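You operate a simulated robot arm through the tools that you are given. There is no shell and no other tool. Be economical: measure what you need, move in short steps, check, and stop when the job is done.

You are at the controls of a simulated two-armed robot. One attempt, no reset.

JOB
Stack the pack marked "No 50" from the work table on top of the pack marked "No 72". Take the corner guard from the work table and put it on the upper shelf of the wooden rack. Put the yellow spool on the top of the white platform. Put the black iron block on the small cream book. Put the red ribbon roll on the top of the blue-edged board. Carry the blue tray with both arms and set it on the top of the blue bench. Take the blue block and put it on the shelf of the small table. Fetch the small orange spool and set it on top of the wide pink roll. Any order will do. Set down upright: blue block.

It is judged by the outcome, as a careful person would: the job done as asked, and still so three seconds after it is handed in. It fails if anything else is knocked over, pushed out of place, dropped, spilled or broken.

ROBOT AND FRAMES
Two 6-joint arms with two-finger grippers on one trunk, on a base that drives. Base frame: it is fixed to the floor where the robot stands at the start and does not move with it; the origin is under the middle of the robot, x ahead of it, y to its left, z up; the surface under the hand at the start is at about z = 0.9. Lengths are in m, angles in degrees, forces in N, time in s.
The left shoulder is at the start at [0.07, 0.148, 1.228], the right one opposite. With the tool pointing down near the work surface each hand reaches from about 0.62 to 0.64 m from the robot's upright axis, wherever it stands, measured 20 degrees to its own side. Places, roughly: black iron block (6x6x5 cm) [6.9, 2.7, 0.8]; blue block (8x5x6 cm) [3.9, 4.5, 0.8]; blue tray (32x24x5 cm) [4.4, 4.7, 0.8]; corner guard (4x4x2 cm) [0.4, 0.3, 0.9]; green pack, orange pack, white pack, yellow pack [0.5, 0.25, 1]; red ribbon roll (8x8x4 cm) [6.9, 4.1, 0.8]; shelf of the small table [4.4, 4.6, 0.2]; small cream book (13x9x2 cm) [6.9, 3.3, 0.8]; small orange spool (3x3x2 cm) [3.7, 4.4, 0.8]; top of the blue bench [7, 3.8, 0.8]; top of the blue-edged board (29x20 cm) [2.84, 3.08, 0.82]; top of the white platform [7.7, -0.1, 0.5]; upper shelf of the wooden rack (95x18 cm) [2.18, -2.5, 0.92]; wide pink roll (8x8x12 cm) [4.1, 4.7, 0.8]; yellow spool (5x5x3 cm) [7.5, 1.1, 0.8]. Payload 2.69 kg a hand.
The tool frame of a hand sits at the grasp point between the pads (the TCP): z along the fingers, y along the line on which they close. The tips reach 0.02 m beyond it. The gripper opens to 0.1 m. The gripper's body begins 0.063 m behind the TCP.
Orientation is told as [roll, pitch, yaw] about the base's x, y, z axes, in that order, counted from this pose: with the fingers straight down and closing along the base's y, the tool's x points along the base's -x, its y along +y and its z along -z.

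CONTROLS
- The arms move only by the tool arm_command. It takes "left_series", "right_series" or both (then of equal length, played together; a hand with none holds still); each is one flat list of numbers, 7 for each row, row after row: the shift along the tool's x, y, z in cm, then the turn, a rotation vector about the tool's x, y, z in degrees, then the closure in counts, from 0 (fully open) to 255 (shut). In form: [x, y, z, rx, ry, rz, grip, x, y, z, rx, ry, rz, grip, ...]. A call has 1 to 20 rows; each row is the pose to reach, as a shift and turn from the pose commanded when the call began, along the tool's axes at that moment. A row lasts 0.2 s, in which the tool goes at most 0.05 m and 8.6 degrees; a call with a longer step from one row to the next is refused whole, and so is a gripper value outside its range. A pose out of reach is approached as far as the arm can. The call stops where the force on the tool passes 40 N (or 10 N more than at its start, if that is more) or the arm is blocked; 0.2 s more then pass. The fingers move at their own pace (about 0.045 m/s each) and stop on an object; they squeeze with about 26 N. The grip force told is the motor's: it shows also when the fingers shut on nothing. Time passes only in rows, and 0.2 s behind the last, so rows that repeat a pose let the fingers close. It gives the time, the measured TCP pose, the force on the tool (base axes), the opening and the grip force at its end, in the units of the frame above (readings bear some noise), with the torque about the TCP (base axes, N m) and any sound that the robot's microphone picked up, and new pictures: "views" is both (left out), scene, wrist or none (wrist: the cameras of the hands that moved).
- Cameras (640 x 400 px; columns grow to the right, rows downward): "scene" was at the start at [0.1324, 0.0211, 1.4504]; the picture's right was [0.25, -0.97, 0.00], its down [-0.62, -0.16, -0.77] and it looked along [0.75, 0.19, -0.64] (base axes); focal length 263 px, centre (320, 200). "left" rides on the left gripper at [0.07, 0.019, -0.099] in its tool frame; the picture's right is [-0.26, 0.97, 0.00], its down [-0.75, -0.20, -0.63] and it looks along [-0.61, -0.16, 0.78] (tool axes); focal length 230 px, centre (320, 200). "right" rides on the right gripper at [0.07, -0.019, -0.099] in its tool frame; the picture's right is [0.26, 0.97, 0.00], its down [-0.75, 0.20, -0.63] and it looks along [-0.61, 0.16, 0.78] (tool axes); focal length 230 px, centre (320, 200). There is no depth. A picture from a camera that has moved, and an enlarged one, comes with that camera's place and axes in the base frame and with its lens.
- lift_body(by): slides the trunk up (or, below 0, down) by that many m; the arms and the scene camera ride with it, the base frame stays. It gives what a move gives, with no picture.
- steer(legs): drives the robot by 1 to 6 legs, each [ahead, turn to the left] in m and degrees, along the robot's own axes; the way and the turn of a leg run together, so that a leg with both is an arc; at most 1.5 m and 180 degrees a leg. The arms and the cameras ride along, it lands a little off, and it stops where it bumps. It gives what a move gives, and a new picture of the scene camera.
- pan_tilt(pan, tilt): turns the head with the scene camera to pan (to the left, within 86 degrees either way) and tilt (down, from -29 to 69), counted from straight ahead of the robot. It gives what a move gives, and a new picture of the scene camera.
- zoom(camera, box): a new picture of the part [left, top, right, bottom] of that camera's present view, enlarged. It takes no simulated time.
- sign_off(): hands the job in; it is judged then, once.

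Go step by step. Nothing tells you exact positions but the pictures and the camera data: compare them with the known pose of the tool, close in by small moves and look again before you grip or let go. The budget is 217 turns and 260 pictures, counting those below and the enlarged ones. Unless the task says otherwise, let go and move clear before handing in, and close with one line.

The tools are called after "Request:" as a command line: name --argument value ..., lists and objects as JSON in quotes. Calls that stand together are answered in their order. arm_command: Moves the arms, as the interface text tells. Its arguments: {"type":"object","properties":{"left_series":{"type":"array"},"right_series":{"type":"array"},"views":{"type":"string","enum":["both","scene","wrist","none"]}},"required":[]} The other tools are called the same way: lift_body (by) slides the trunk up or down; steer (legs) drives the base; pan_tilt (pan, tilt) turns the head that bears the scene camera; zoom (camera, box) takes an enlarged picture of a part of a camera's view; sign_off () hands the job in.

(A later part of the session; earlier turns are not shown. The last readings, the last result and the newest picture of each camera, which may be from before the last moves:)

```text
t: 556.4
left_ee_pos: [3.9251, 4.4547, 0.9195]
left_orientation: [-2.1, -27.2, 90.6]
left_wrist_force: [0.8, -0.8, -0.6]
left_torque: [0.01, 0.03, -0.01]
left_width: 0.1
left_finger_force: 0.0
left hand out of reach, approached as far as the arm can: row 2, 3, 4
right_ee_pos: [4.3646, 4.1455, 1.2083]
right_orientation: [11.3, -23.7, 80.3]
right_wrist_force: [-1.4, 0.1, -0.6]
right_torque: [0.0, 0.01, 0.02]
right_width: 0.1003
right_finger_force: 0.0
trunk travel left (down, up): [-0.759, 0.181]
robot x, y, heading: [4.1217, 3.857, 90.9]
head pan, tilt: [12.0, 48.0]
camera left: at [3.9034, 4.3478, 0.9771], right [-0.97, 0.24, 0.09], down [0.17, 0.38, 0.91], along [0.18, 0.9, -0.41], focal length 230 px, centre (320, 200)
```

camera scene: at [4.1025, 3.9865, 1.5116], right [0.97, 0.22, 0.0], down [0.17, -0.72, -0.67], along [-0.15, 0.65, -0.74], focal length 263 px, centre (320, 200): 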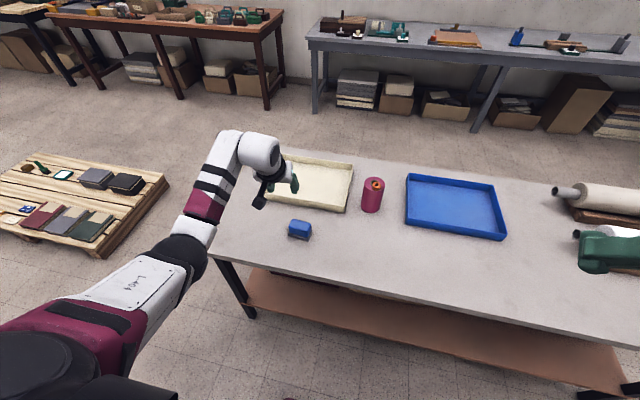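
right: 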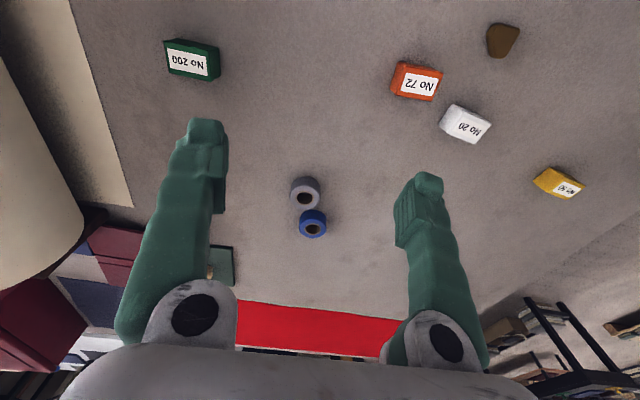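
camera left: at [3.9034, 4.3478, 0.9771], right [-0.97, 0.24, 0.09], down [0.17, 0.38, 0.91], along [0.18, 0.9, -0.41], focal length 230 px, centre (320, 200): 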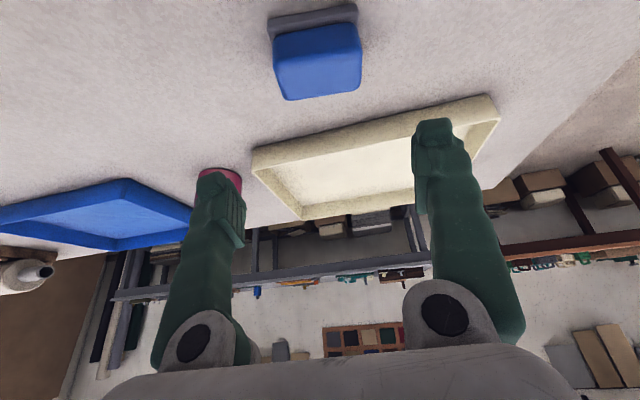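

Turn the base 6.5° right instead and shift the hand left.

Request:
steer --legs '[[0, -6.5]]'

Request:
arm_command --left_series '[-0.4, 2, 0.2, 0, 0, 0, 0, -0.8, 4, 0.4, 0, 0, 0, 0, -1.2, 6.4, 0.6, 0, 0, 0, 0, -1.2, 6.4, 0.6, 0, 0, 0, 0]' --views "none"

Request:
lift_body --by -0.05

Request:
zoom --camera "left" --box '[160, 0, 480, 200]'

```text
t: 557.4
left_ee_pos: [3.9907, 4.4742, 0.9199]
left_orientation: [-2.2, -27.1, 84.2]
left_wrist_force: [0.6, 0.1, 0.4]
left_torque: [0.0, 0.0, -0.03]
left_width: 0.0998
left_finger_force: 0.1
right_ee_pos: [4.3927, 4.1157, 1.2098]
right_orientation: [11.1, -23.5, 73.9]
right_wrist_force: [-1.3, 0.2, 0.5]
right_torque: [-0.04, -0.05, 0.0]
right_width: 0.1002
right_finger_force: 0.3
trunk travel left (down, up): [-0.759, 0.181]
robot x, y, heading: [4.1222, 3.8604, 84.6]
head pan, tilt: [12.0, 48.0]
camera scene: at [4.1141, 3.9876, 1.4118], right [0.99, 0.12, 0.0], down [0.09, -0.74, -0.67], along [-0.08, 0.66, -0.74], focal length 263 px, centre (320, 200)
```

scene: 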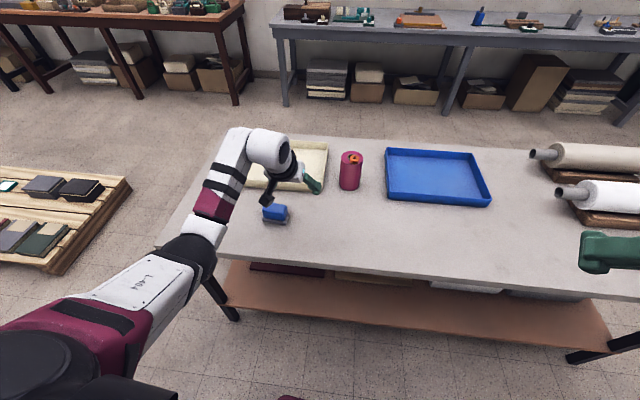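

```text
t: 558.4
left_ee_pos: [3.9452, 4.4673, 0.9312]
left_orientation: [-2.2, -27.4, 85.3]
left_wrist_force: [-0.3, 0.1, 1.0]
left_torque: [-0.01, -0.01, 0.0]
left_width: 0.1001
left_finger_force: 0.0
left hand out of reach, approached as far as the arm can: row 1, 2, 3, 4
right_ee_pos: [4.3958, 4.1162, 1.2092]
right_orientation: [11.5, -23.6, 73.8]
right_wrist_force: [0.2, -0.3, 0.5]
right_torque: [-0.04, 0.0, -0.02]
right_width: 0.0999
right_finger_force: 0.2
trunk travel left (down, up): [-0.759, 0.181]
robot x, y, heading: [4.1266, 3.8591, 84.7]
head pan, tilt: [12.0, 48.0]
```

```text
t: 559.3
left_ee_pos: [3.9459, 4.4665, 0.8813]
left_orientation: [-2.3, -27.4, 85.3]
left_wrist_force: [-0.9, 0.0, 0.4]
left_torque: [-0.01, 0.02, 0.03]
left_width: 0.0999
left_finger_force: 0.0
right_ee_pos: [4.3952, 4.115, 1.158]
right_orientation: [11.5, -23.8, 73.8]
right_wrist_force: [-0.7, -0.9, -0.6]
right_torque: [-0.04, -0.01, -0.02]
right_width: 0.0999
right_finger_force: 0.0
trunk travel left (down, up): [-0.709, 0.231]
robot x, y, heading: [4.1178, 3.8575, 84.4]
head pan, tilt: [12.0, 48.0]
```

```text
2.00 times, centred on (320, 100) of left
camera zoom: at [3.9135, 4.3618, 0.9387], right [-0.94, 0.32, 0.09], down [0.21, 0.36, 0.91], along [0.27, 0.88, -0.4], focal length 460 px, centre (320, 400)
```

zoom: 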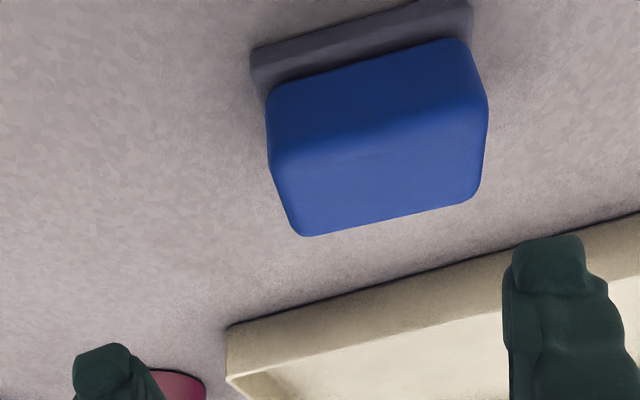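

Block top centre ≈ (3.921, 4.475). Relieve the stretch by driving 3 cm forward, then shift left/back.

Request:
steer --legs '[[0.03, 0]]'

Request:
arm_command --left_series '[0.7, 0.9, -0.4, 0, 0, 0, 0, 1.4, 1.8, -0.7, 0, 0, 0, 0, 2.04, 2.8, -1.06, 0, 0, 0, 0, 2.04, 2.8, -1.06, 0, 0, 0, 0]' --views "none"

```text
t: 560.1
left_ee_pos: [3.9489, 4.4929, 0.8863]
left_orientation: [-2.3, -27.7, 85.3]
left_wrist_force: [-0.1, -0.2, 0.6]
left_torque: [0.01, -0.03, -0.02]
left_width: 0.1
left_finger_force: 0.1
right_ee_pos: [4.3974, 4.137, 1.1609]
right_orientation: [11.4, -24.0, 73.7]
right_wrist_force: [-0.8, -1.0, 0.2]
right_torque: [0.05, -0.04, 0.02]
right_width: 0.1
right_finger_force: 0.0
trunk travel left (down, up): [-0.709, 0.231]
robot x, y, heading: [4.1257, 3.8873, 84.6]
head pan, tilt: [12.0, 48.0]
camera scene: at [4.1195, 4.0087, 1.3628], right [0.99, 0.11, 0.0], down [0.09, -0.73, -0.67], along [-0.08, 0.67, -0.74], focal length 263 px, centre (320, 200)
```

scene: 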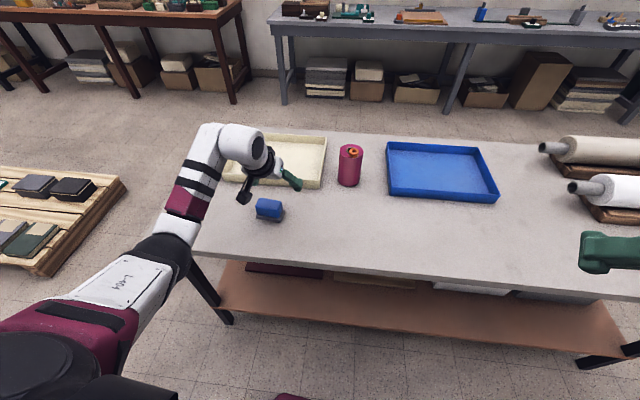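

```text
t: 561.1
left_ee_pos: [3.9187, 4.4761, 0.8816]
left_orientation: [-2.3, -27.4, 85.4]
left_wrist_force: [-1.0, 0.1, 0.3]
left_torque: [-0.01, 0.0, -0.02]
left_width: 0.1002
left_finger_force: 0.0
right_ee_pos: [4.3987, 4.1461, 1.1583]
right_orientation: [11.4, -23.7, 73.8]
right_wrist_force: [-0.3, -0.8, 0.1]
right_torque: [-0.01, 0.0, 0.01]
right_width: 0.0997
right_finger_force: 0.0
trunk travel left (down, up): [-0.709, 0.231]
robot x, y, heading: [4.1248, 3.8903, 84.6]
head pan, tilt: [12.0, 48.0]
```

Aligned. Lower and grip.

Request:
lift_body --by -0.082

Request:
arm_command --left_series '[0, 0, 0, 0, 0, 0, 60, 0, 0, 0, 0, 0, 0, 130, 0, 0, 0, 0, 0, 0, 200, 0, 0, 0, 0, 0, 0, 255, 0, 0, 0, 0, 0, 0, 255]' --views "wrist"

```text
t: 562.3
left_ee_pos: [3.9183, 4.4782, 0.7993]
left_orientation: [-2.4, -27.4, 85.3]
left_wrist_force: [0.1, 0.3, -0.2]
left_torque: [0.0, -0.02, 0.01]
left_width: 0.0998
left_finger_force: 0.1
right_ee_pos: [4.3976, 4.1464, 1.0771]
right_orientation: [11.4, -23.7, 73.8]
right_wrist_force: [0.2, 0.1, 0.1]
right_torque: [-0.01, 0.0, 0.04]
right_width: 0.1
right_finger_force: 0.1
trunk travel left (down, up): [-0.627, 0.313]
robot x, y, heading: [4.1253, 3.8862, 84.6]
head pan, tilt: [12.0, 48.0]
```

```text
t: 563.5
left_ee_pos: [3.9186, 4.4774, 0.7991]
left_orientation: [-2.3, -27.4, 85.2]
left_wrist_force: [0.6, 0.0, 1.9]
left_torque: [-0.03, -0.06, -0.02]
left_width: 0.0753
left_finger_force: 26.3
right_ee_pos: [4.3985, 4.1442, 1.0777]
right_orientation: [11.4, -23.6, 73.7]
right_wrist_force: [1.1, 0.3, 0.7]
right_torque: [0.01, -0.02, -0.01]
right_width: 0.1
right_finger_force: 0.0
trunk travel left (down, up): [-0.627, 0.313]
robot x, y, heading: [4.1234, 3.8888, 84.6]
head pan, tilt: [12.0, 48.0]
camera left: at [3.8864, 4.3718, 0.8559], right [-0.94, 0.33, 0.09], down [0.21, 0.36, 0.91], along [0.27, 0.88, -0.4], focal length 230 px, centre (320, 200)
```

left: 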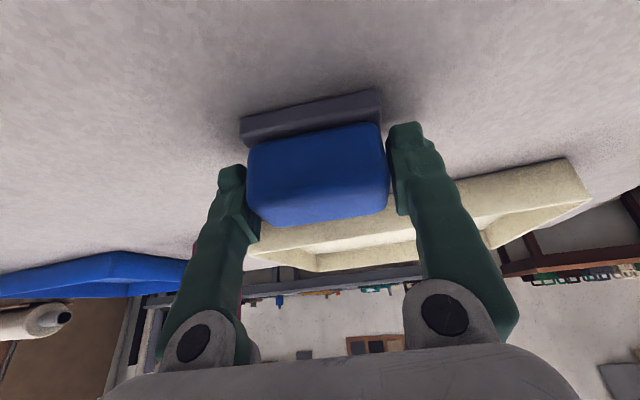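

Gripped. Lift, back away from the table, and shift 0.35 m right in front of the shelf's free strip.

Request:
lift_body --by 0.03

Request:
lift_body --by 0.05

Request:
steer --legs '[[-0.38, 0], [0, -84.6], [0.385, 0], [0, 87.5]]'

Request:
pan_tilt --pan 10 --tilt 40

```text
t: 564.2
left_ee_pos: [3.9187, 4.4771, 0.8289]
left_orientation: [-2.3, -27.4, 85.3]
left_wrist_force: [-0.3, -0.4, -1.8]
left_torque: [0.02, -0.02, -0.02]
left_width: 0.0753
left_finger_force: 25.5
right_ee_pos: [4.3973, 4.1465, 1.1065]
right_orientation: [11.3, -23.6, 73.8]
right_wrist_force: [-1.4, 0.5, -0.1]
right_torque: [-0.01, -0.01, -0.01]
right_width: 0.1002
right_finger_force: 0.0
trunk travel left (down, up): [-0.657, 0.283]
robot x, y, heading: [4.1256, 3.8884, 84.8]
head pan, tilt: [12.0, 48.0]
```

```text
t: 565.2
left_ee_pos: [3.9181, 4.478, 0.8794]
left_orientation: [-2.3, -27.4, 85.3]
left_wrist_force: [0.4, 0.2, -1.6]
left_torque: [0.01, 0.02, 0.0]
left_width: 0.0751
left_finger_force: 25.8
right_ee_pos: [4.3983, 4.1457, 1.1569]
right_orientation: [11.4, -23.5, 73.8]
right_wrist_force: [-0.3, 0.9, -0.1]
right_torque: [-0.03, 0.01, 0.04]
right_width: 0.1001
right_finger_force: 0.2
trunk travel left (down, up): [-0.707, 0.233]
robot x, y, heading: [4.1278, 3.8893, 84.5]
head pan, tilt: [12.0, 48.0]
```

```text
t: 576.9
left_ee_pos: [4.2259, 4.0862, 0.8785]
left_orientation: [-2.2, -27.4, 88.4]
left_wrist_force: [0.2, 0.0, -1.5]
left_torque: [0.03, 0.0, -0.01]
left_width: 0.0745
left_finger_force: 26.3
right_ee_pos: [4.7247, 3.7821, 1.1574]
right_orientation: [11.4, -23.6, 77.0]
right_wrist_force: [-0.2, 0.4, -0.3]
right_torque: [0.0, 0.0, 0.03]
right_width: 0.1001
right_finger_force: 0.1
trunk travel left (down, up): [-0.707, 0.233]
robot x, y, heading: [4.465, 3.5124, 87.9]
head pan, tilt: [12.0, 48.0]
camera scene: at [4.4541, 3.6385, 1.3599], right [0.99, 0.17, 0.0], down [0.13, -0.73, -0.67], along [-0.11, 0.66, -0.74], focal length 263 px, centre (320, 200)
```

scene: 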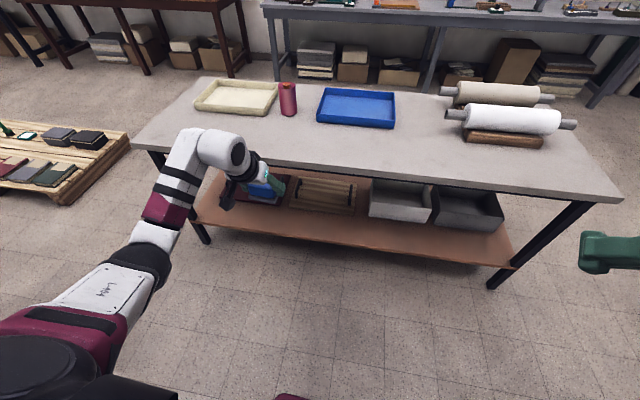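

```text
t: 577.6
left_ee_pos: [4.2263, 4.086, 0.8791]
left_orientation: [-2.3, -27.3, 88.5]
left_wrist_force: [0.1, -0.9, -1.4]
left_torque: [0.01, 0.01, -0.02]
left_width: 0.0749
left_finger_force: 25.7
right_ee_pos: [4.724, 3.7833, 1.1575]
right_orientation: [11.4, -23.6, 77.1]
right_wrist_force: [-0.2, 0.1, 0.1]
right_torque: [-0.03, -0.02, -0.02]
right_width: 0.1
right_finger_force: 0.1
trunk travel left (down, up): [-0.707, 0.233]
robot x, y, heading: [4.4672, 3.5074, 87.7]
head pan, tilt: [10.0, 40.0]
camera scene: at [4.4557, 3.6449, 1.3713], right [0.99, 0.14, 0.0], down [0.09, -0.64, -0.77], along [-0.1, 0.76, -0.64], focal length 263 px, centre (320, 200)
```

scene: 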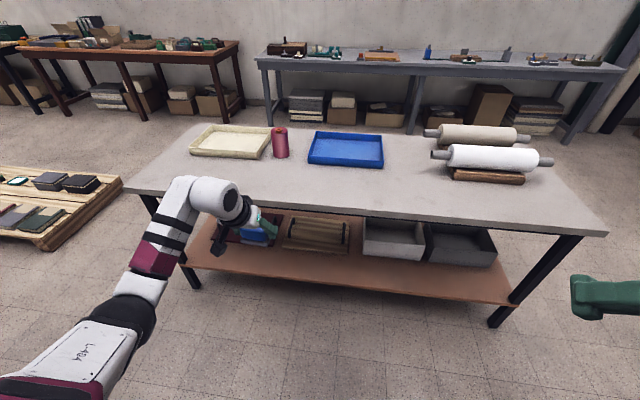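

The shelf's free strip is y ≈ 4.41–4.58 at x ≈ 4.25. Lower the trunk in front of the table, then look.

Request:
lift_body --by -0.585

Request:
steer --legs '[[0.2, 0]]'

Request:
zoom --camera "left" --box '[0, 0, 640, 400]'

```text
refused: -0.585 is not a number from -0.4 to 0.4
```

```text
t: 579.1
left_ee_pos: [4.233, 4.2803, 0.8812]
left_orientation: [-2.3, -27.5, 88.7]
left_wrist_force: [0.1, 0.0, -2.8]
left_torque: [0.01, 0.01, -0.03]
left_width: 0.0745
left_finger_force: 25.9
right_ee_pos: [4.7307, 3.9771, 1.1573]
right_orientation: [11.4, -23.7, 77.0]
right_wrist_force: [0.0, -0.4, -0.5]
right_torque: [0.03, -0.02, 0.03]
right_width: 0.0999
right_finger_force: 0.0
trunk travel left (down, up): [-0.707, 0.233]
robot x, y, heading: [4.4725, 3.7048, 87.8]
head pan, tilt: [10.0, 40.0]
camera scene: at [4.4631, 3.8386, 1.3716], right [0.99, 0.14, 0.0], down [0.09, -0.64, -0.77], along [-0.1, 0.76, -0.64], focal length 263 px, centre (320, 200)
```

scene: 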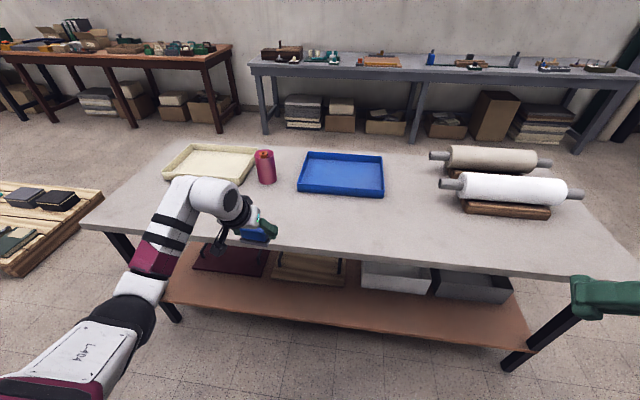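

```text
1.00 times, centred on (320, 200) of left (not enlarged: the box is as wide or as high as the picture)
camera zoom: at [4.207, 4.1735, 0.9363], right [-0.96, 0.27, 0.08], down [0.18, 0.37, 0.91], along [0.22, 0.89, -0.4], focal length 230 px, centre (320, 200)
```

zoom: 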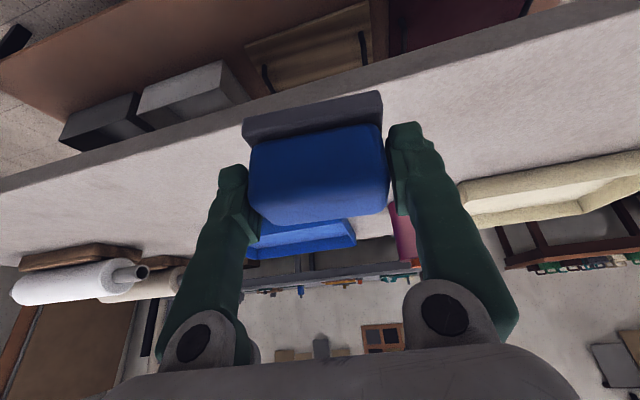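

The lift step limit is 0.4; nothing lowered. Back out 0.25 m, then lower in two steps.

Request:
steer --legs '[[-0.25, 0]]'

Request:
lift_body --by -0.3

Request:
lift_body --by -0.285

Request:
zoom --camera "left" --box '[0, 0, 640, 400]'

```text
t: 581.0
left_ee_pos: [4.2235, 4.0343, 0.8793]
left_orientation: [-2.3, -27.4, 88.6]
left_wrist_force: [-0.1, 0.1, -0.9]
left_torque: [-0.01, -0.01, -0.03]
left_width: 0.0744
left_finger_force: 26.2
right_ee_pos: [4.7219, 3.7306, 1.1563]
right_orientation: [11.4, -23.5, 76.9]
right_wrist_force: [0.6, 0.7, 0.1]
right_torque: [-0.02, 0.0, -0.02]
right_width: 0.0999
right_finger_force: 0.1
trunk travel left (down, up): [-0.707, 0.233]
robot x, y, heading: [4.4686, 3.4562, 87.8]
head pan, tilt: [10.0, 40.0]
camera scene: at [4.4538, 3.5937, 1.3712], right [0.99, 0.14, 0.0], down [0.09, -0.64, -0.77], along [-0.1, 0.76, -0.64], focal length 263 px, centre (320, 200)
```

scene: 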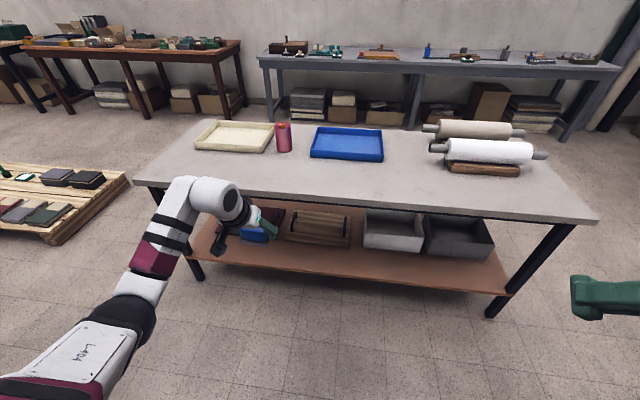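

```text
t: 584.0
left_ee_pos: [4.2251, 4.0339, 0.5802]
left_orientation: [-2.2, -27.4, 88.5]
left_wrist_force: [-0.1, 0.3, -1.8]
left_torque: [0.0, 0.04, 0.0]
left_width: 0.0743
left_finger_force: 26.6
right_ee_pos: [4.7223, 3.7308, 0.8575]
right_orientation: [11.4, -23.7, 76.9]
right_wrist_force: [-0.2, -0.6, -0.3]
right_torque: [-0.03, -0.02, 0.03]
right_width: 0.1001
right_finger_force: 0.0
trunk travel left (down, up): [-0.407, 0.533]
robot x, y, heading: [4.4605, 3.4615, 87.9]
head pan, tilt: [10.0, 40.0]
```

```text
t: 586.8
left_ee_pos: [4.225, 4.0315, 0.2949]
left_orientation: [-2.3, -27.5, 88.6]
left_wrist_force: [-0.5, 0.9, -0.8]
left_torque: [-0.03, -0.02, -0.02]
left_width: 0.0746
left_finger_force: 26.2
right_ee_pos: [4.7219, 3.7301, 0.5723]
right_orientation: [11.4, -23.6, 77.0]
right_wrist_force: [0.2, -0.1, -0.8]
right_torque: [-0.02, 0.0, -0.03]
right_width: 0.0998
right_finger_force: 0.0
trunk travel left (down, up): [-0.122, 0.818]
robot x, y, heading: [4.4607, 3.4578, 87.6]
head pan, tilt: [10.0, 40.0]
```

```text
1.00 times, centred on (320, 200) of left (not enlarged: the box is as wide or as high as the picture)
camera zoom: at [4.1981, 3.9267, 0.3507], right [-0.96, 0.27, 0.08], down [0.18, 0.37, 0.91], along [0.22, 0.89, -0.4], focal length 230 px, centre (320, 200)
```

zoom: 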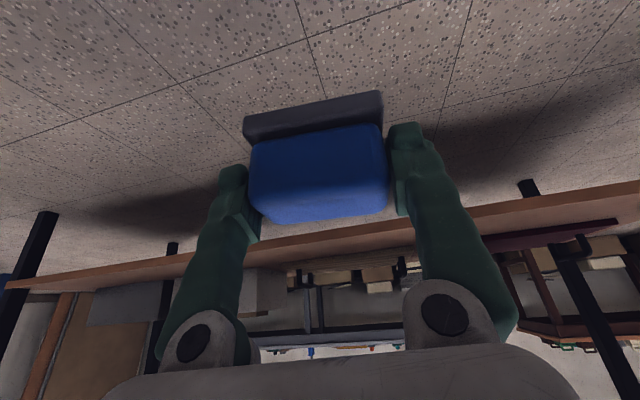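

The shelf top is about 0.22–0.24; raise 3 cm for clearance and drive in under the tabletop.

Request:
lift_body --by 0.035

Request:
steer --legs '[[0.3, 0]]'

Request:
zoom --camera "left" --box '[0, 0, 640, 400]'

```text
t: 587.6
left_ee_pos: [4.225, 4.0345, 0.3301]
left_orientation: [-2.4, -27.3, 88.5]
left_wrist_force: [-0.2, 0.4, -1.4]
left_torque: [0.01, 0.01, 0.0]
left_width: 0.0744
left_finger_force: 25.9
right_ee_pos: [4.7223, 3.7299, 0.6074]
right_orientation: [11.4, -23.5, 76.9]
right_wrist_force: [-0.5, -0.2, -0.8]
right_torque: [0.0, 0.02, 0.0]
right_width: 0.0999
right_finger_force: 0.0
trunk travel left (down, up): [-0.157, 0.783]
robot x, y, heading: [4.463, 3.4568, 87.9]
head pan, tilt: [10.0, 40.0]
```

```text
t: 589.7
left_ee_pos: [4.2408, 4.3324, 0.3294]
left_orientation: [-2.3, -27.4, 88.2]
left_wrist_force: [0.2, -0.5, -1.6]
left_torque: [0.0, -0.02, 0.01]
left_width: 0.0745
left_finger_force: 25.5
right_ee_pos: [4.7352, 4.0269, 0.6069]
right_orientation: [11.4, -23.6, 76.7]
right_wrist_force: [0.3, -0.5, 0.2]
right_torque: [-0.02, 0.0, -0.01]
right_width: 0.1
right_finger_force: 0.0
trunk travel left (down, up): [-0.157, 0.783]
robot x, y, heading: [4.4755, 3.7551, 87.4]
head pan, tilt: [10.0, 40.0]
camera scene: at [4.4667, 3.89, 0.8213], right [0.99, 0.13, 0.0], down [0.08, -0.64, -0.77], along [-0.1, 0.76, -0.64], focal length 263 px, centre (320, 200)
```

scene: 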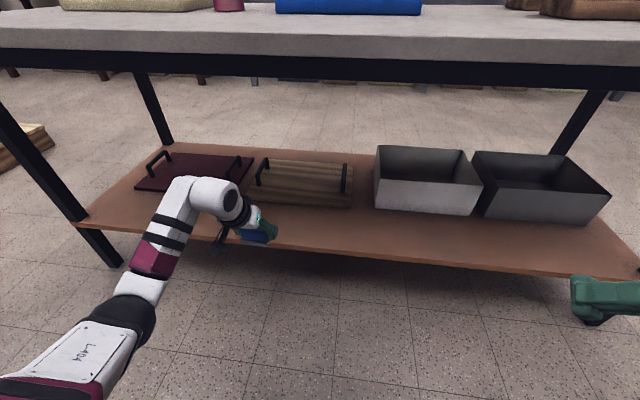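

```text
1.00 times, centred on (320, 200) of left (not enlarged: the box is as wide or as high as the picture)
camera zoom: at [4.2128, 4.2259, 0.3855], right [-0.96, 0.28, 0.08], down [0.19, 0.37, 0.91], along [0.22, 0.89, -0.4], focal length 230 px, centre (320, 200)
```

zoom: 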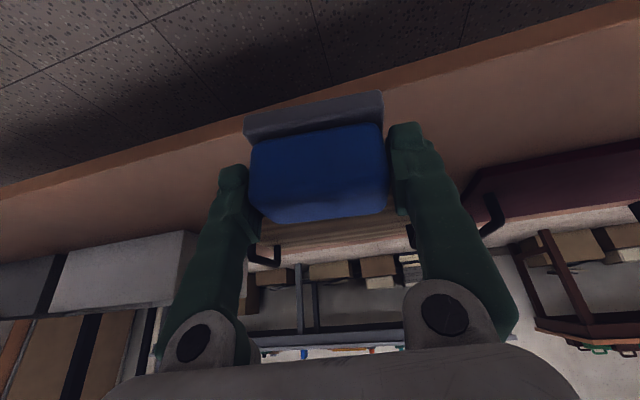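

Clear under the tabletop. Drive 13.5 cm further in; then lower to contact.

Request:
steer --legs '[[0.137, 0]]'

Request:
lift_body --by -0.05

Request:
zoom --camera "scene" --box '[160, 120, 400, 280]'

```text
t: 591.0
left_ee_pos: [4.2463, 4.4703, 0.3292]
left_orientation: [-2.3, -27.4, 88.0]
left_wrist_force: [0.1, 0.0, -2.0]
left_torque: [0.03, 0.04, 0.01]
left_width: 0.0741
left_finger_force: 26.4
right_ee_pos: [4.7425, 4.1617, 0.6078]
right_orientation: [11.4, -23.6, 76.5]
right_wrist_force: [0.2, -0.9, 0.2]
right_torque: [-0.01, -0.02, 0.02]
right_width: 0.1005
right_finger_force: 0.0
trunk travel left (down, up): [-0.157, 0.783]
robot x, y, heading: [4.4843, 3.894, 87.3]
head pan, tilt: [10.0, 40.0]
camera scene: at [4.4732, 4.0268, 0.8213], right [0.99, 0.13, 0.0], down [0.08, -0.64, -0.77], along [-0.1, 0.76, -0.64], focal length 263 px, centre (320, 200)
```

scene: 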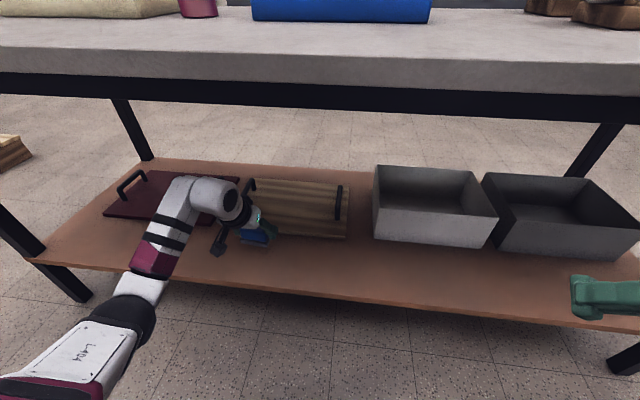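

```text
t: 591.9
left_ee_pos: [4.2476, 4.4693, 0.2825]
left_orientation: [-2.4, -27.7, 88.0]
left_wrist_force: [-1.1, 0.3, 12.6]
left_torque: [-0.26, -0.46, -0.02]
left_width: 0.0745
left_finger_force: 26.2
right_ee_pos: [4.7432, 4.1609, 0.5579]
right_orientation: [11.5, -23.7, 76.6]
right_wrist_force: [-0.5, -0.1, -1.0]
right_torque: [0.0, -0.01, 0.01]
right_width: 0.0999
right_finger_force: 0.1
trunk travel left (down, up): [-0.107, 0.833]
robot x, y, heading: [4.484, 3.8931, 87.2]
head pan, tilt: [10.0, 40.0]
```

```text
2.50 times, centred on (280, 200) of scene
camera zoom: at [4.4736, 4.0251, 0.7719], right [0.99, 0.13, 0.0], down [0.08, -0.64, -0.77], along [-0.1, 0.76, -0.64], focal length 657 px, centre (420, 200)
```

zoom: 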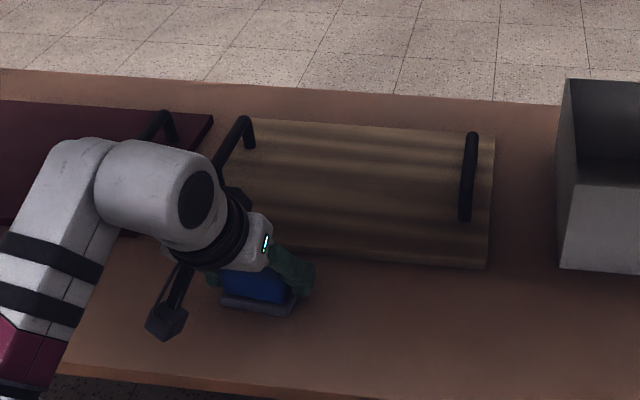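

Contact (≈13 N) on the shelf's front strip. Release gently and rise slightly.

Request:
arm_command --left_series '[-0.05, 0, -0.1, 0, 0, 0, 255, -0.05, 0, -0.1, 0, 0, 0, 180, -0.05, 0, -0.1, 0, 0, 0, 90, -0.05, 0, -0.1, 0, 0, 0, 0, -0.05, 0, -0.1, 0, 0, 0, 0]' --views "none"

Request:
lift_body --by 0.085

Request:
zoom --camera "left" --box '[0, 0, 640, 400]'

```text
t: 593.1
left_ee_pos: [4.2471, 4.469, 0.2814]
left_orientation: [-2.3, -27.3, 88.0]
left_wrist_force: [-0.3, -0.5, 0.2]
left_torque: [0.0, -0.02, 0.02]
left_width: 0.1001
left_finger_force: 0.0
right_ee_pos: [4.7426, 4.162, 0.5571]
right_orientation: [11.3, -23.5, 76.5]
right_wrist_force: [0.0, -1.1, 0.4]
right_torque: [0.04, 0.05, 0.01]
right_width: 0.1
right_finger_force: 0.2
trunk travel left (down, up): [-0.107, 0.833]
robot x, y, heading: [4.4847, 3.8949, 87.3]
head pan, tilt: [10.0, 40.0]
```

```text
t: 594.3
left_ee_pos: [4.2476, 4.4685, 0.3649]
left_orientation: [-2.3, -27.5, 88.1]
left_wrist_force: [0.0, 0.3, -0.1]
left_torque: [0.0, 0.0, 0.02]
left_width: 0.1001
left_finger_force: 0.1
right_ee_pos: [4.7424, 4.1623, 0.643]
right_orientation: [11.3, -23.6, 76.5]
right_wrist_force: [0.8, 0.4, -0.1]
right_torque: [0.01, -0.03, 0.01]
right_width: 0.0995
right_finger_force: 0.1
trunk travel left (down, up): [-0.192, 0.748]
robot x, y, heading: [4.4842, 3.8948, 87.5]
head pan, tilt: [10.0, 40.0]
```

```text
1.00 times, centred on (320, 200) of left (not enlarged: the box is as wide or as high as the picture)
camera zoom: at [4.2203, 4.3632, 0.4219], right [-0.96, 0.28, 0.08], down [0.19, 0.37, 0.91], along [0.22, 0.89, -0.4], focal length 230 px, centre (320, 200)
```

zoom: 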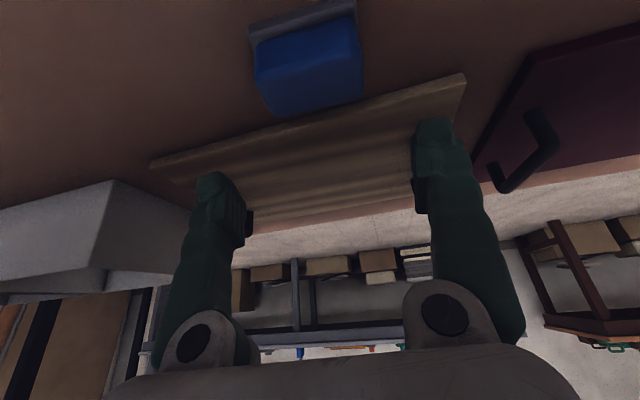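

The blue block stands upright on the shelf. Back out and raise the trunk; next, set up both arms for the tray.

Request:
steer --legs '[[-0.5, 0]]'

Request:
lift_body --by 0.4

Request:
arm_command --left_series '[-1, -1, -2, 0, 3, 0, 0, -2, -2, -4, 0, 7, 0, 0, -3, -3, -7, 0, 12, 0, 0, -4, -5, -10, 0, 17, 0, 0, -4, -7, -12, 0, 22, 0, 0, -4, -8, -14, 0, 27, 0, 0]' --right_series '[-3, 1, 2, 2, 0, 0, 0, -6, 3, 4, 4, 0, 0, 0, -9, 5, 6, 6, 0, 0, 0, -12, 7, 8, 8, 4, 0, 0, -15, 8, 9, 10, 8, 0, 0, -18, 8, 10, 11, 12, 0, 0]' --views "none"

```text
t: 597.2
left_ee_pos: [4.226, 3.9709, 0.3669]
left_orientation: [-2.2, -27.4, 87.9]
left_wrist_force: [0.0, 0.5, 0.8]
left_torque: [-0.01, -0.03, 0.0]
left_width: 0.1001
left_finger_force: 0.0
right_ee_pos: [4.7201, 3.6611, 0.6434]
right_orientation: [11.5, -23.6, 76.4]
right_wrist_force: [0.0, -0.6, 0.3]
right_torque: [0.0, 0.0, -0.01]
right_width: 0.1002
right_finger_force: 0.0
trunk travel left (down, up): [-0.192, 0.748]
robot x, y, heading: [4.4621, 3.3907, 87.2]
head pan, tilt: [10.0, 40.0]
camera scene: at [4.4499, 3.5269, 0.8564], right [0.99, 0.13, 0.0], down [0.08, -0.64, -0.77], along [-0.1, 0.76, -0.64], focal length 263 px, centre (320, 200)
```

scene: 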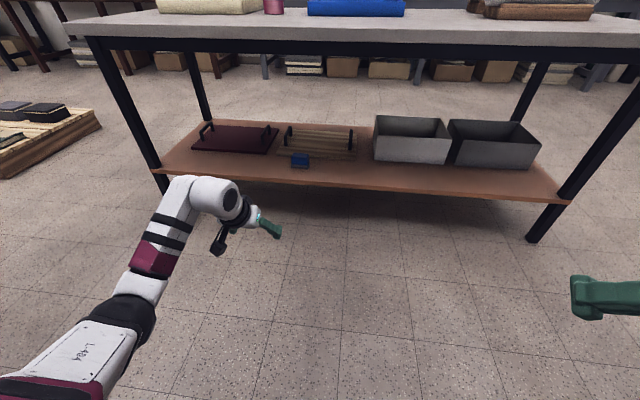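

```text
t: 601.1
left_ee_pos: [4.2239, 3.9713, 0.7666]
left_orientation: [-2.3, -27.4, 87.9]
left_wrist_force: [-0.2, 0.0, 0.7]
left_torque: [-0.02, 0.03, -0.01]
left_width: 0.1
left_finger_force: 0.2
right_ee_pos: [4.7188, 3.6619, 1.0426]
right_orientation: [11.4, -23.6, 76.3]
right_wrist_force: [-0.6, 0.5, 0.1]
right_torque: [0.0, 0.0, 0.0]
right_width: 0.1001
right_finger_force: 0.1
trunk travel left (down, up): [-0.592, 0.348]
robot x, y, heading: [4.4589, 3.3901, 87.3]
head pan, tilt: [10.0, 40.0]
```

```text
t: 602.5
left_ee_pos: [4.326, 3.9967, 0.9031]
left_orientation: [-2.3, -2.4, 88.2]
left_wrist_force: [0.1, -0.5, -0.5]
left_torque: [0.0, 0.03, 0.0]
left_width: 0.1001
left_finger_force: 0.0
left hand out of reach, approached as far as the arm can: row 4, 5, 6
right_ee_pos: [4.8093, 3.7606, 0.951]
right_orientation: [2.5, -15.6, 77.4]
right_wrist_force: [0.6, 0.2, -0.2]
right_torque: [0.03, -0.01, 0.0]
right_width: 0.1
right_finger_force: 0.0
right hand out of reach, approached as far as the arm can: row 1, 2, 3, 4, 5, 6
trunk travel left (down, up): [-0.592, 0.348]
robot x, y, heading: [4.461, 3.3917, 87.2]
head pan, tilt: [10.0, 40.0]
```

The left hand can reach the tray-grip posture (0.60 forward, 0.164 lateral, near vertical). Now bring the right hand to the mirrored pose in two stages.

Request:
arm_command --right_series '[-1, 1, 3, 0, -2, -1, 0, -2.5, 2.5, 6, -0.5, -4, -2.5, 0, -4, 4.5, 9.5, -1, -6, -4, 0, -6, 6.5, 13, -1.5, -8, -5.5, 0, -8, 8.5, 16.5, -2, -10, -7, 0, -10, 10.5, 20, -2.4, -12, -8.5, 0, -11.5, 12.4, 22.6, -2.7, -12, -9.6, 0, -11.5, 12.4, 22.6, -2.7, -12, -9.6, 0]' --views "none"

```text
t: 604.3
left_ee_pos: [4.3228, 3.9961, 0.9022]
left_orientation: [-2.3, -2.6, 88.2]
left_wrist_force: [0.7, -0.4, 0.1]
left_torque: [0.04, 0.02, 0.01]
left_width: 0.1003
left_finger_force: 0.0
right_ee_pos: [4.7212, 3.9558, 0.7686]
right_orientation: [1.2, -28.1, 87.4]
right_wrist_force: [0.5, -0.3, -0.5]
right_torque: [0.01, -0.04, 0.0]
right_width: 0.1001
right_finger_force: 0.1
trunk travel left (down, up): [-0.592, 0.348]
robot x, y, heading: [4.4628, 3.3941, 87.1]
head pan, tilt: [10.0, 40.0]
```

Right hand is at the mirrored start. Now apply the mirrored second stage.

Request:
arm_command --right_series '[-1, 1, -2, 0, 3, 0, 0, -2, 2, -4, 0, 7, 0, 0, -3, 3, -7, 0, 12, 0, 0, -4, 5, -10, 0, 17, 0, 0, -4, 7, -12, 0, 22, 0, 0, -4, 8, -14, 0, 27, 0, 0]' --views "none"

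Request:
pan_tilt --pan 0 --tilt 45

```text
t: 605.7
left_ee_pos: [4.3225, 3.9957, 0.9017]
left_orientation: [-2.4, -2.5, 88.2]
left_wrist_force: [-0.4, -0.2, -0.4]
left_torque: [0.02, -0.03, -0.02]
left_width: 0.0999
left_finger_force: 0.1
right_ee_pos: [4.6324, 3.9799, 0.9073]
right_orientation: [1.3, -1.8, 87.4]
right_wrist_force: [-1.5, 0.8, 0.3]
right_torque: [0.01, 0.0, 0.02]
right_width: 0.1
right_finger_force: 0.0
right hand out of reach, approached as far as the arm can: row 4, 5, 6
trunk travel left (down, up): [-0.592, 0.348]
robot x, y, heading: [4.4597, 3.3885, 87.0]
head pan, tilt: [10.0, 40.0]
```

```text
t: 606.4
left_ee_pos: [4.3237, 3.997, 0.9026]
left_orientation: [-2.4, -2.6, 88.2]
left_wrist_force: [0.1, 0.6, -0.4]
left_torque: [0.01, 0.01, 0.01]
left_width: 0.1004
left_finger_force: 0.0
right_ee_pos: [4.6351, 3.9815, 0.9067]
right_orientation: [1.3, -1.8, 87.4]
right_wrist_force: [-0.5, 0.1, 0.7]
right_torque: [0.01, 0.04, -0.02]
right_width: 0.1002
right_finger_force: 0.2
trunk travel left (down, up): [-0.592, 0.348]
robot x, y, heading: [4.4581, 3.3893, 87.2]
head pan, tilt: [0.0, 45.0]
camera scene: at [4.4646, 3.5241, 1.2491], right [1.0, -0.05, 0.0], down [-0.03, -0.71, -0.71], along [0.03, 0.71, -0.71], focal length 263 px, centre (320, 200)
```

scene: 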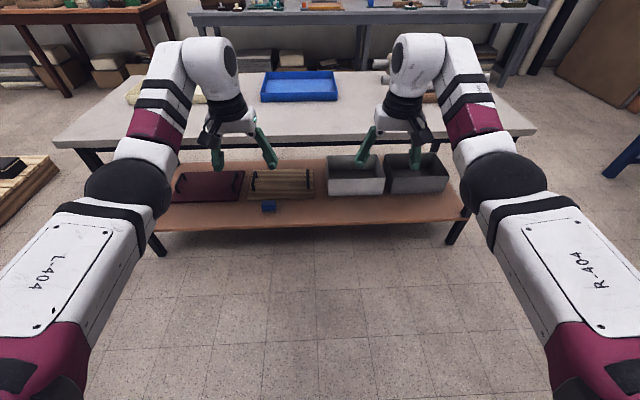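

Symmetric two-hand posture achieved. The tray spans x 4.27–4.60, y 4.62–4.82. Extend both hands 3.5 cm further with some forward pitch, and even out the spacing.

Request:
arm_command --left_series '[-1.2, 0, 0, 0, -5, 0, 0, -2.4, 0, 0, 0, -10, 0, 0, -3.5, 0, 0, 0, -14, 0, 0, -3.5, 0, 0, 0, -14, 0, 0]' --right_series '[-1.2, -0.2, 0, 0, -5, 0, 0, -2.4, -0.4, 0.2, 0, -10, 0, 0, -3.5, -0.6, 0.4, 0, -14, 0, 0, -3.5, -0.6, 0.4, 0, -14, 0, 0]' --views "none"

```text
t: 607.4
left_ee_pos: [4.3262, 4.0298, 0.9023]
left_orientation: [-2.2, -14.6, 87.6]
left_wrist_force: [-0.4, -0.4, -0.2]
left_torque: [0.0, 0.02, -0.01]
left_width: 0.1001
left_finger_force: 0.2
left hand out of reach, approached as far as the arm can: row 1, 2
right_ee_pos: [4.6399, 4.0155, 0.9038]
right_orientation: [1.2, -15.1, 87.5]
right_wrist_force: [-0.3, 0.6, 0.0]
right_torque: [-0.03, 0.0, -0.02]
right_width: 0.0999
right_finger_force: 0.0
trunk travel left (down, up): [-0.592, 0.348]
robot x, y, heading: [4.4581, 3.3957, 87.4]
head pan, tilt: [0.0, 45.0]
```

Raise a bit and drive toward the tray, aligning heading to ~91°.

Request:
lift_body --by 0.08

Request:
steer --legs '[[0, 4.2], [0.58, 0], [0, -1]]'

Request:
pan_tilt --pan 0 --tilt 55

```text
t: 608.6
left_ee_pos: [4.3258, 4.0294, 0.9813]
left_orientation: [-2.1, -14.6, 87.6]
left_wrist_force: [0.0, -0.1, -0.4]
left_torque: [0.01, -0.02, -0.02]
left_width: 0.1001
left_finger_force: 0.0
right_ee_pos: [4.6396, 4.0153, 0.9819]
right_orientation: [1.1, -15.0, 87.6]
right_wrist_force: [0.0, 0.1, -0.4]
right_torque: [-0.02, 0.0, -0.01]
right_width: 0.1001
right_finger_force: 0.1
trunk travel left (down, up): [-0.672, 0.268]
robot x, y, heading: [4.4578, 3.3909, 87.5]
head pan, tilt: [0.0, 45.0]
```

```text
t: 612.7
left_ee_pos: [4.275, 4.6055, 0.9815]
left_orientation: [-2.2, -14.6, 91.0]
left_wrist_force: [0.2, 0.5, -0.4]
left_torque: [0.03, -0.03, -0.01]
left_width: 0.0998
left_finger_force: 0.1
right_ee_pos: [4.5879, 4.6106, 0.9825]
right_orientation: [1.1, -14.9, 90.9]
right_wrist_force: [-0.2, 0.1, -0.5]
right_torque: [0.03, -0.06, 0.01]
right_width: 0.1001
right_finger_force: 0.0
trunk travel left (down, up): [-0.672, 0.268]
robot x, y, heading: [4.445, 3.981, 90.5]
head pan, tilt: [0.0, 45.0]
camera scene: at [4.4419, 4.1096, 1.3291], right [1.0, 0.01, 0.0], down [0.01, -0.71, -0.71], along [0.0, 0.71, -0.71], focal length 263 px, centre (320, 200)
```

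scene: 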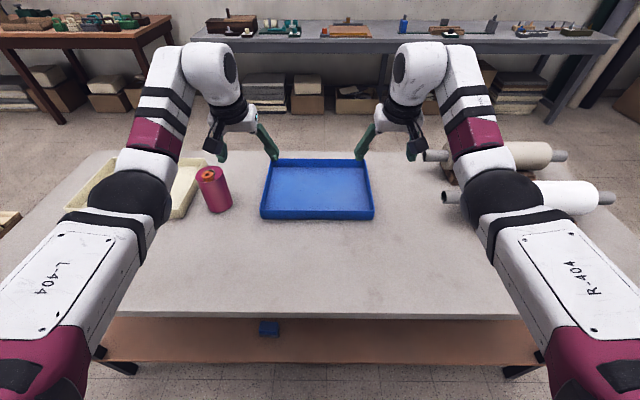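

```text
t: 613.4
left_ee_pos: [4.2756, 4.6067, 0.9829]
left_orientation: [-2.1, -14.6, 90.9]
left_wrist_force: [-0.6, 0.6, -0.1]
left_torque: [0.03, 0.01, 0.01]
left_width: 0.1
left_finger_force: 0.1
right_ee_pos: [4.5894, 4.6101, 0.9841]
right_orientation: [1.3, -15.0, 91.0]
right_wrist_force: [0.2, 0.1, -0.4]
right_torque: [0.01, 0.02, 0.0]
right_width: 0.0998
right_finger_force: 0.1
trunk travel left (down, up): [-0.672, 0.268]
robot x, y, heading: [4.4475, 3.9815, 90.3]
head pan, tilt: [0.0, 55.0]
camera scene: at [4.4439, 4.1004, 1.3157], right [1.0, 0.01, 0.0], down [0.01, -0.82, -0.57], along [0.0, 0.57, -0.82], focal length 263 px, centre (320, 200)
```

scene: 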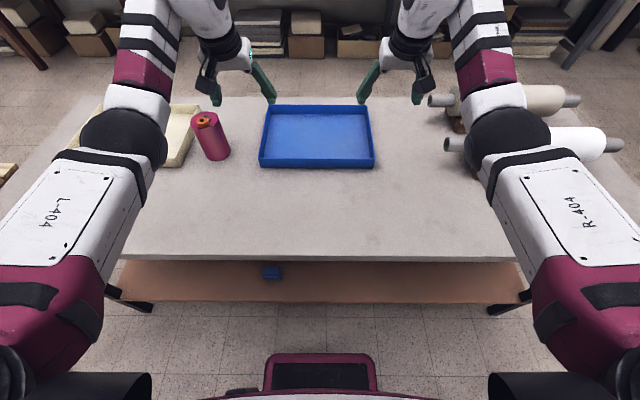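

Tray centre ≈ (4.437, 4.705), walls at x ≈ 4.28 and 4.593 – the hands line up. Drive 9 cm forward and check.

Request:
steer --legs '[[0.09, 0]]'

Request:
lift_body --by -0.1

Request:
zoom --camera "left" --box '[0, 0, 640, 400]'

Request:
zoom --camera "right" --box '[0, 0, 640, 400]'

```text
t: 615.0
left_ee_pos: [4.269, 4.6406, 0.9965]
left_orientation: [-2.5, -15.2, 92.6]
left_wrist_force: [0.7, -0.2, 1.3]
left_torque: [0.01, -0.02, 0.0]
left_width: 0.1
left_finger_force: 0.0
right_ee_pos: [4.5959, 4.6443, 0.9958]
right_orientation: [1.6, -15.7, 89.2]
right_wrist_force: [0.3, -0.2, 0.3]
right_torque: [0.02, -0.01, 0.02]
right_width: 0.0999
right_finger_force: 0.1
trunk travel left (down, up): [-0.672, 0.268]
robot x, y, heading: [4.4448, 4.0671, 90.6]
head pan, tilt: [0.0, 55.0]
stopped in leg 1: the robot was blocked; the commanded pose is now the measured one
camera scene: at [4.4434, 4.1735, 1.3176], right [1.0, 0.01, 0.0], down [0.01, -0.81, -0.58], along [0.0, 0.58, -0.81], focal length 263 px, centre (320, 200)
```

scene: 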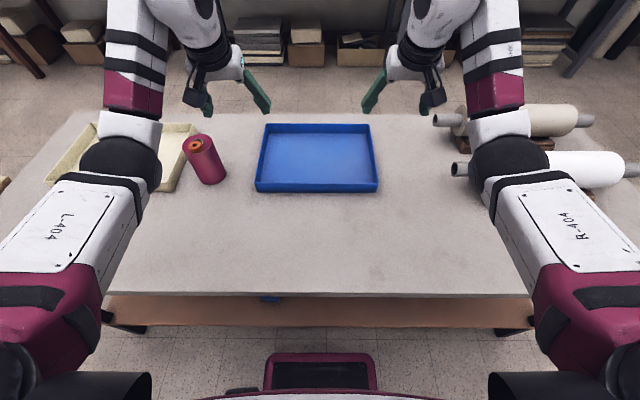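

```text
t: 616.3
left_ee_pos: [4.2689, 4.6577, 0.8843]
left_orientation: [-2.2, -13.2, 92.5]
left_wrist_force: [0.4, 0.6, -0.5]
left_torque: [0.0, 0.01, 0.0]
left_width: 0.1
left_finger_force: 0.1
right_ee_pos: [4.5968, 4.6608, 0.883]
right_orientation: [1.4, -13.6, 89.2]
right_wrist_force: [0.3, 0.4, 0.3]
right_torque: [-0.01, 0.02, -0.01]
right_width: 0.1002
right_finger_force: 0.1
trunk travel left (down, up): [-0.572, 0.368]
robot x, y, heading: [4.4469, 4.0707, 90.3]
head pan, tilt: [0.0, 55.0]
```

```text
1.00 times, centred on (320, 200) of left (not enlarged: the box is as wide or as high as the picture)
camera zoom: at [4.2493, 4.5651, 0.9638], right [-0.98, 0.22, 0.02], down [0.15, 0.59, 0.79], along [0.16, 0.77, -0.61], focal length 230 px, centre (320, 200)
```

zoom: 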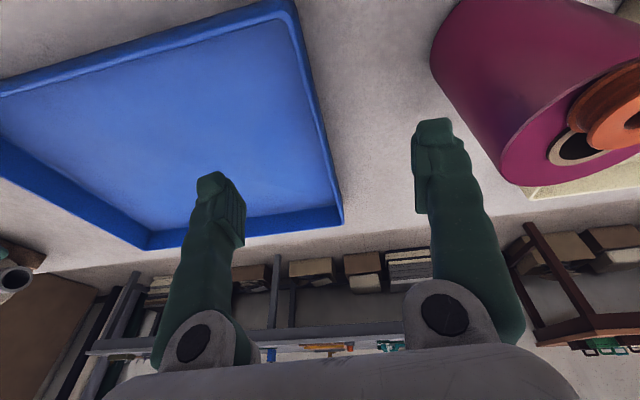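

```text
1.00 times, centred on (320, 200) of right (not enlarged: the box is as wide or as high as the picture)
camera zoom: at [4.6163, 4.5693, 0.9634], right [-0.97, -0.24, -0.04], down [-0.18, 0.58, 0.79], along [-0.17, 0.78, -0.61], focal length 230 px, centre (320, 200)
```

zoom: 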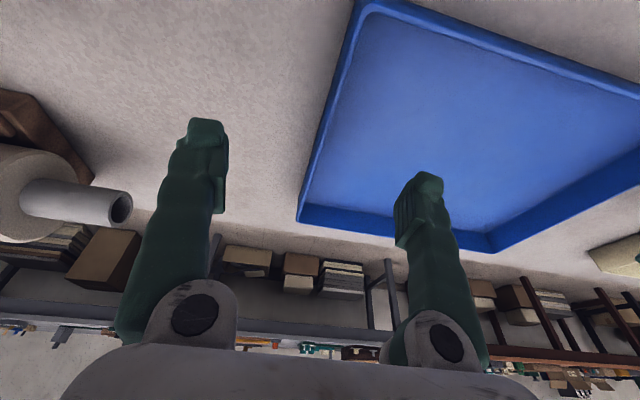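

The base reached its limit under the table and the arms flexed. Back off 1 cm, then re-extend the hands 3.7 cm and re-centre on the walls.

Request:
steer --legs '[[-0.012, 0]]'

Request:
arm_command --left_series '[-1.2, -0.3, 0.3, 0.2, -0.5, 0.6, 0, -2.4, -0.7, 0.6, 0.4, -1, 1.3, 0, -3.6, -1.1, 0.85, 0.5, -1.5, 2, 0, -3.6, -1.1, 0.85, 0.5, -1.5, 2, 0]' --right_series '[-1.2, 0.1, 0.3, 0, -0.5, -0.4, 0, -2.4, 0.2, 0.6, -0.2, -1, -0.8, 0, -3.6, 0.4, 0.85, -0.3, -1.5, -1.2, 0, -3.6, 0.4, 0.85, -0.3, -1.5, -1.2, 0]' --views "none"

```text
t: 617.0
left_ee_pos: [4.2681, 4.6463, 0.8831]
left_orientation: [-2.3, -12.9, 92.6]
left_wrist_force: [0.3, 0.5, -0.8]
left_torque: [0.03, 0.01, 0.03]
left_width: 0.1001
left_finger_force: 0.0
right_ee_pos: [4.5982, 4.6496, 0.882]
right_orientation: [1.3, -13.4, 89.2]
right_wrist_force: [0.6, -0.3, -0.2]
right_torque: [0.01, 0.0, 0.05]
right_width: 0.1001
right_finger_force: 0.2
trunk travel left (down, up): [-0.572, 0.368]
robot x, y, heading: [4.4441, 4.0578, 90.3]
head pan, tilt: [0.0, 55.0]
camera scene: at [4.4433, 4.1811, 1.2154], right [1.0, 0.01, 0.0], down [0.01, -0.82, -0.57], along [0.0, 0.57, -0.82], focal length 263 px, centre (320, 200)
```

scene: 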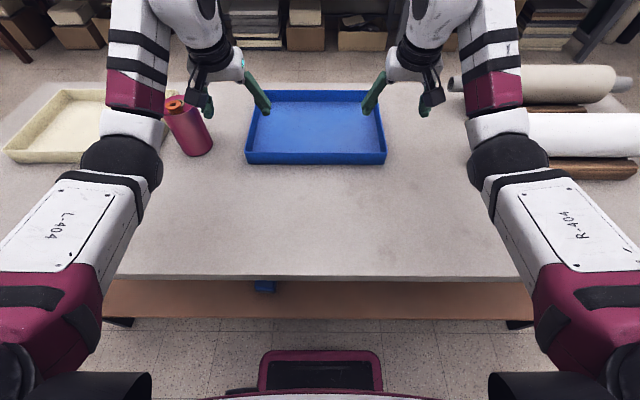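

```text
t: 618.0
left_ee_pos: [4.2785, 4.683, 0.8831]
left_orientation: [-2.3, -14.7, 90.5]
left_wrist_force: [0.1, 0.4, 0.5]
left_torque: [-0.02, 0.02, 0.01]
left_width: 0.0997
left_finger_force: 0.0
right_ee_pos: [4.5924, 4.6856, 0.8842]
right_orientation: [1.3, -15.1, 90.3]
right_wrist_force: [-0.7, -0.8, 0.2]
right_torque: [-0.02, -0.03, 0.02]
right_width: 0.1002
right_finger_force: 0.1
trunk travel left (down, up): [-0.572, 0.368]
robot x, y, heading: [4.4476, 4.0585, 90.6]
head pan, tilt: [0.0, 55.0]
```

Hands are at the wall positions. Lower 4.5 cm and verify each hand straddles its wall.

Request:
lift_body --by -0.042

Request:
zoom --camera "left" --box '[120, 40, 520, 290]'

Request:
zoom --camera "right" --box '[120, 40, 520, 290]'

```text
t: 618.9
left_ee_pos: [4.2782, 4.6822, 0.8419]
left_orientation: [-2.3, -14.7, 90.5]
left_wrist_force: [0.1, 0.8, 0.0]
left_torque: [0.02, -0.02, 0.0]
left_width: 0.0999
left_finger_force: 0.1
right_ee_pos: [4.5931, 4.6847, 0.8421]
right_orientation: [1.4, -15.1, 90.4]
right_wrist_force: [0.2, 0.0, -0.2]
right_torque: [0.0, -0.02, -0.04]
right_width: 0.1001
right_finger_force: 0.1
trunk travel left (down, up): [-0.53, 0.41]
robot x, y, heading: [4.4449, 4.0548, 90.3]
head pan, tilt: [0.0, 55.0]
```

```text
1.60 times, centred on (320, 165) of left
camera zoom: at [4.256, 4.5887, 0.9197], right [-0.97, 0.25, 0.03], down [0.17, 0.57, 0.81], along [0.19, 0.79, -0.59], focal length 368 px, centre (320, 256)
```

zoom: 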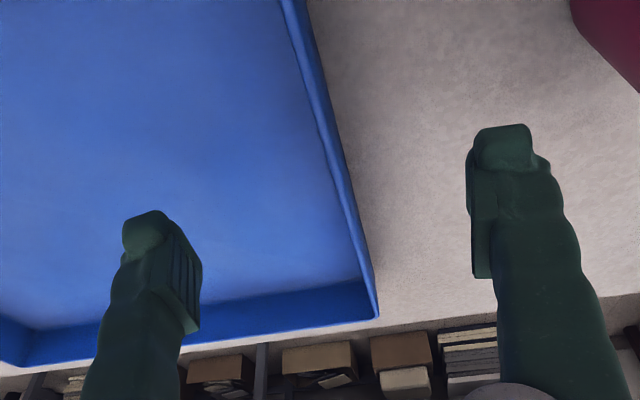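

```text
1.60 times, centred on (320, 165) of right
camera zoom: at [4.6144, 4.5916, 0.92], right [-0.96, -0.26, -0.05], down [-0.19, 0.56, 0.81], along [-0.19, 0.79, -0.59], focal length 368 px, centre (320, 256)
```

zoom: 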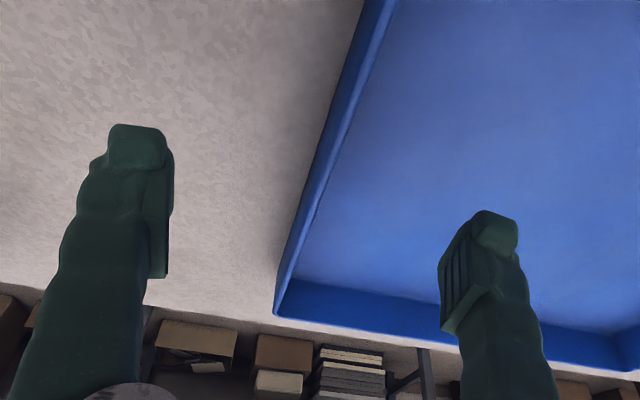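

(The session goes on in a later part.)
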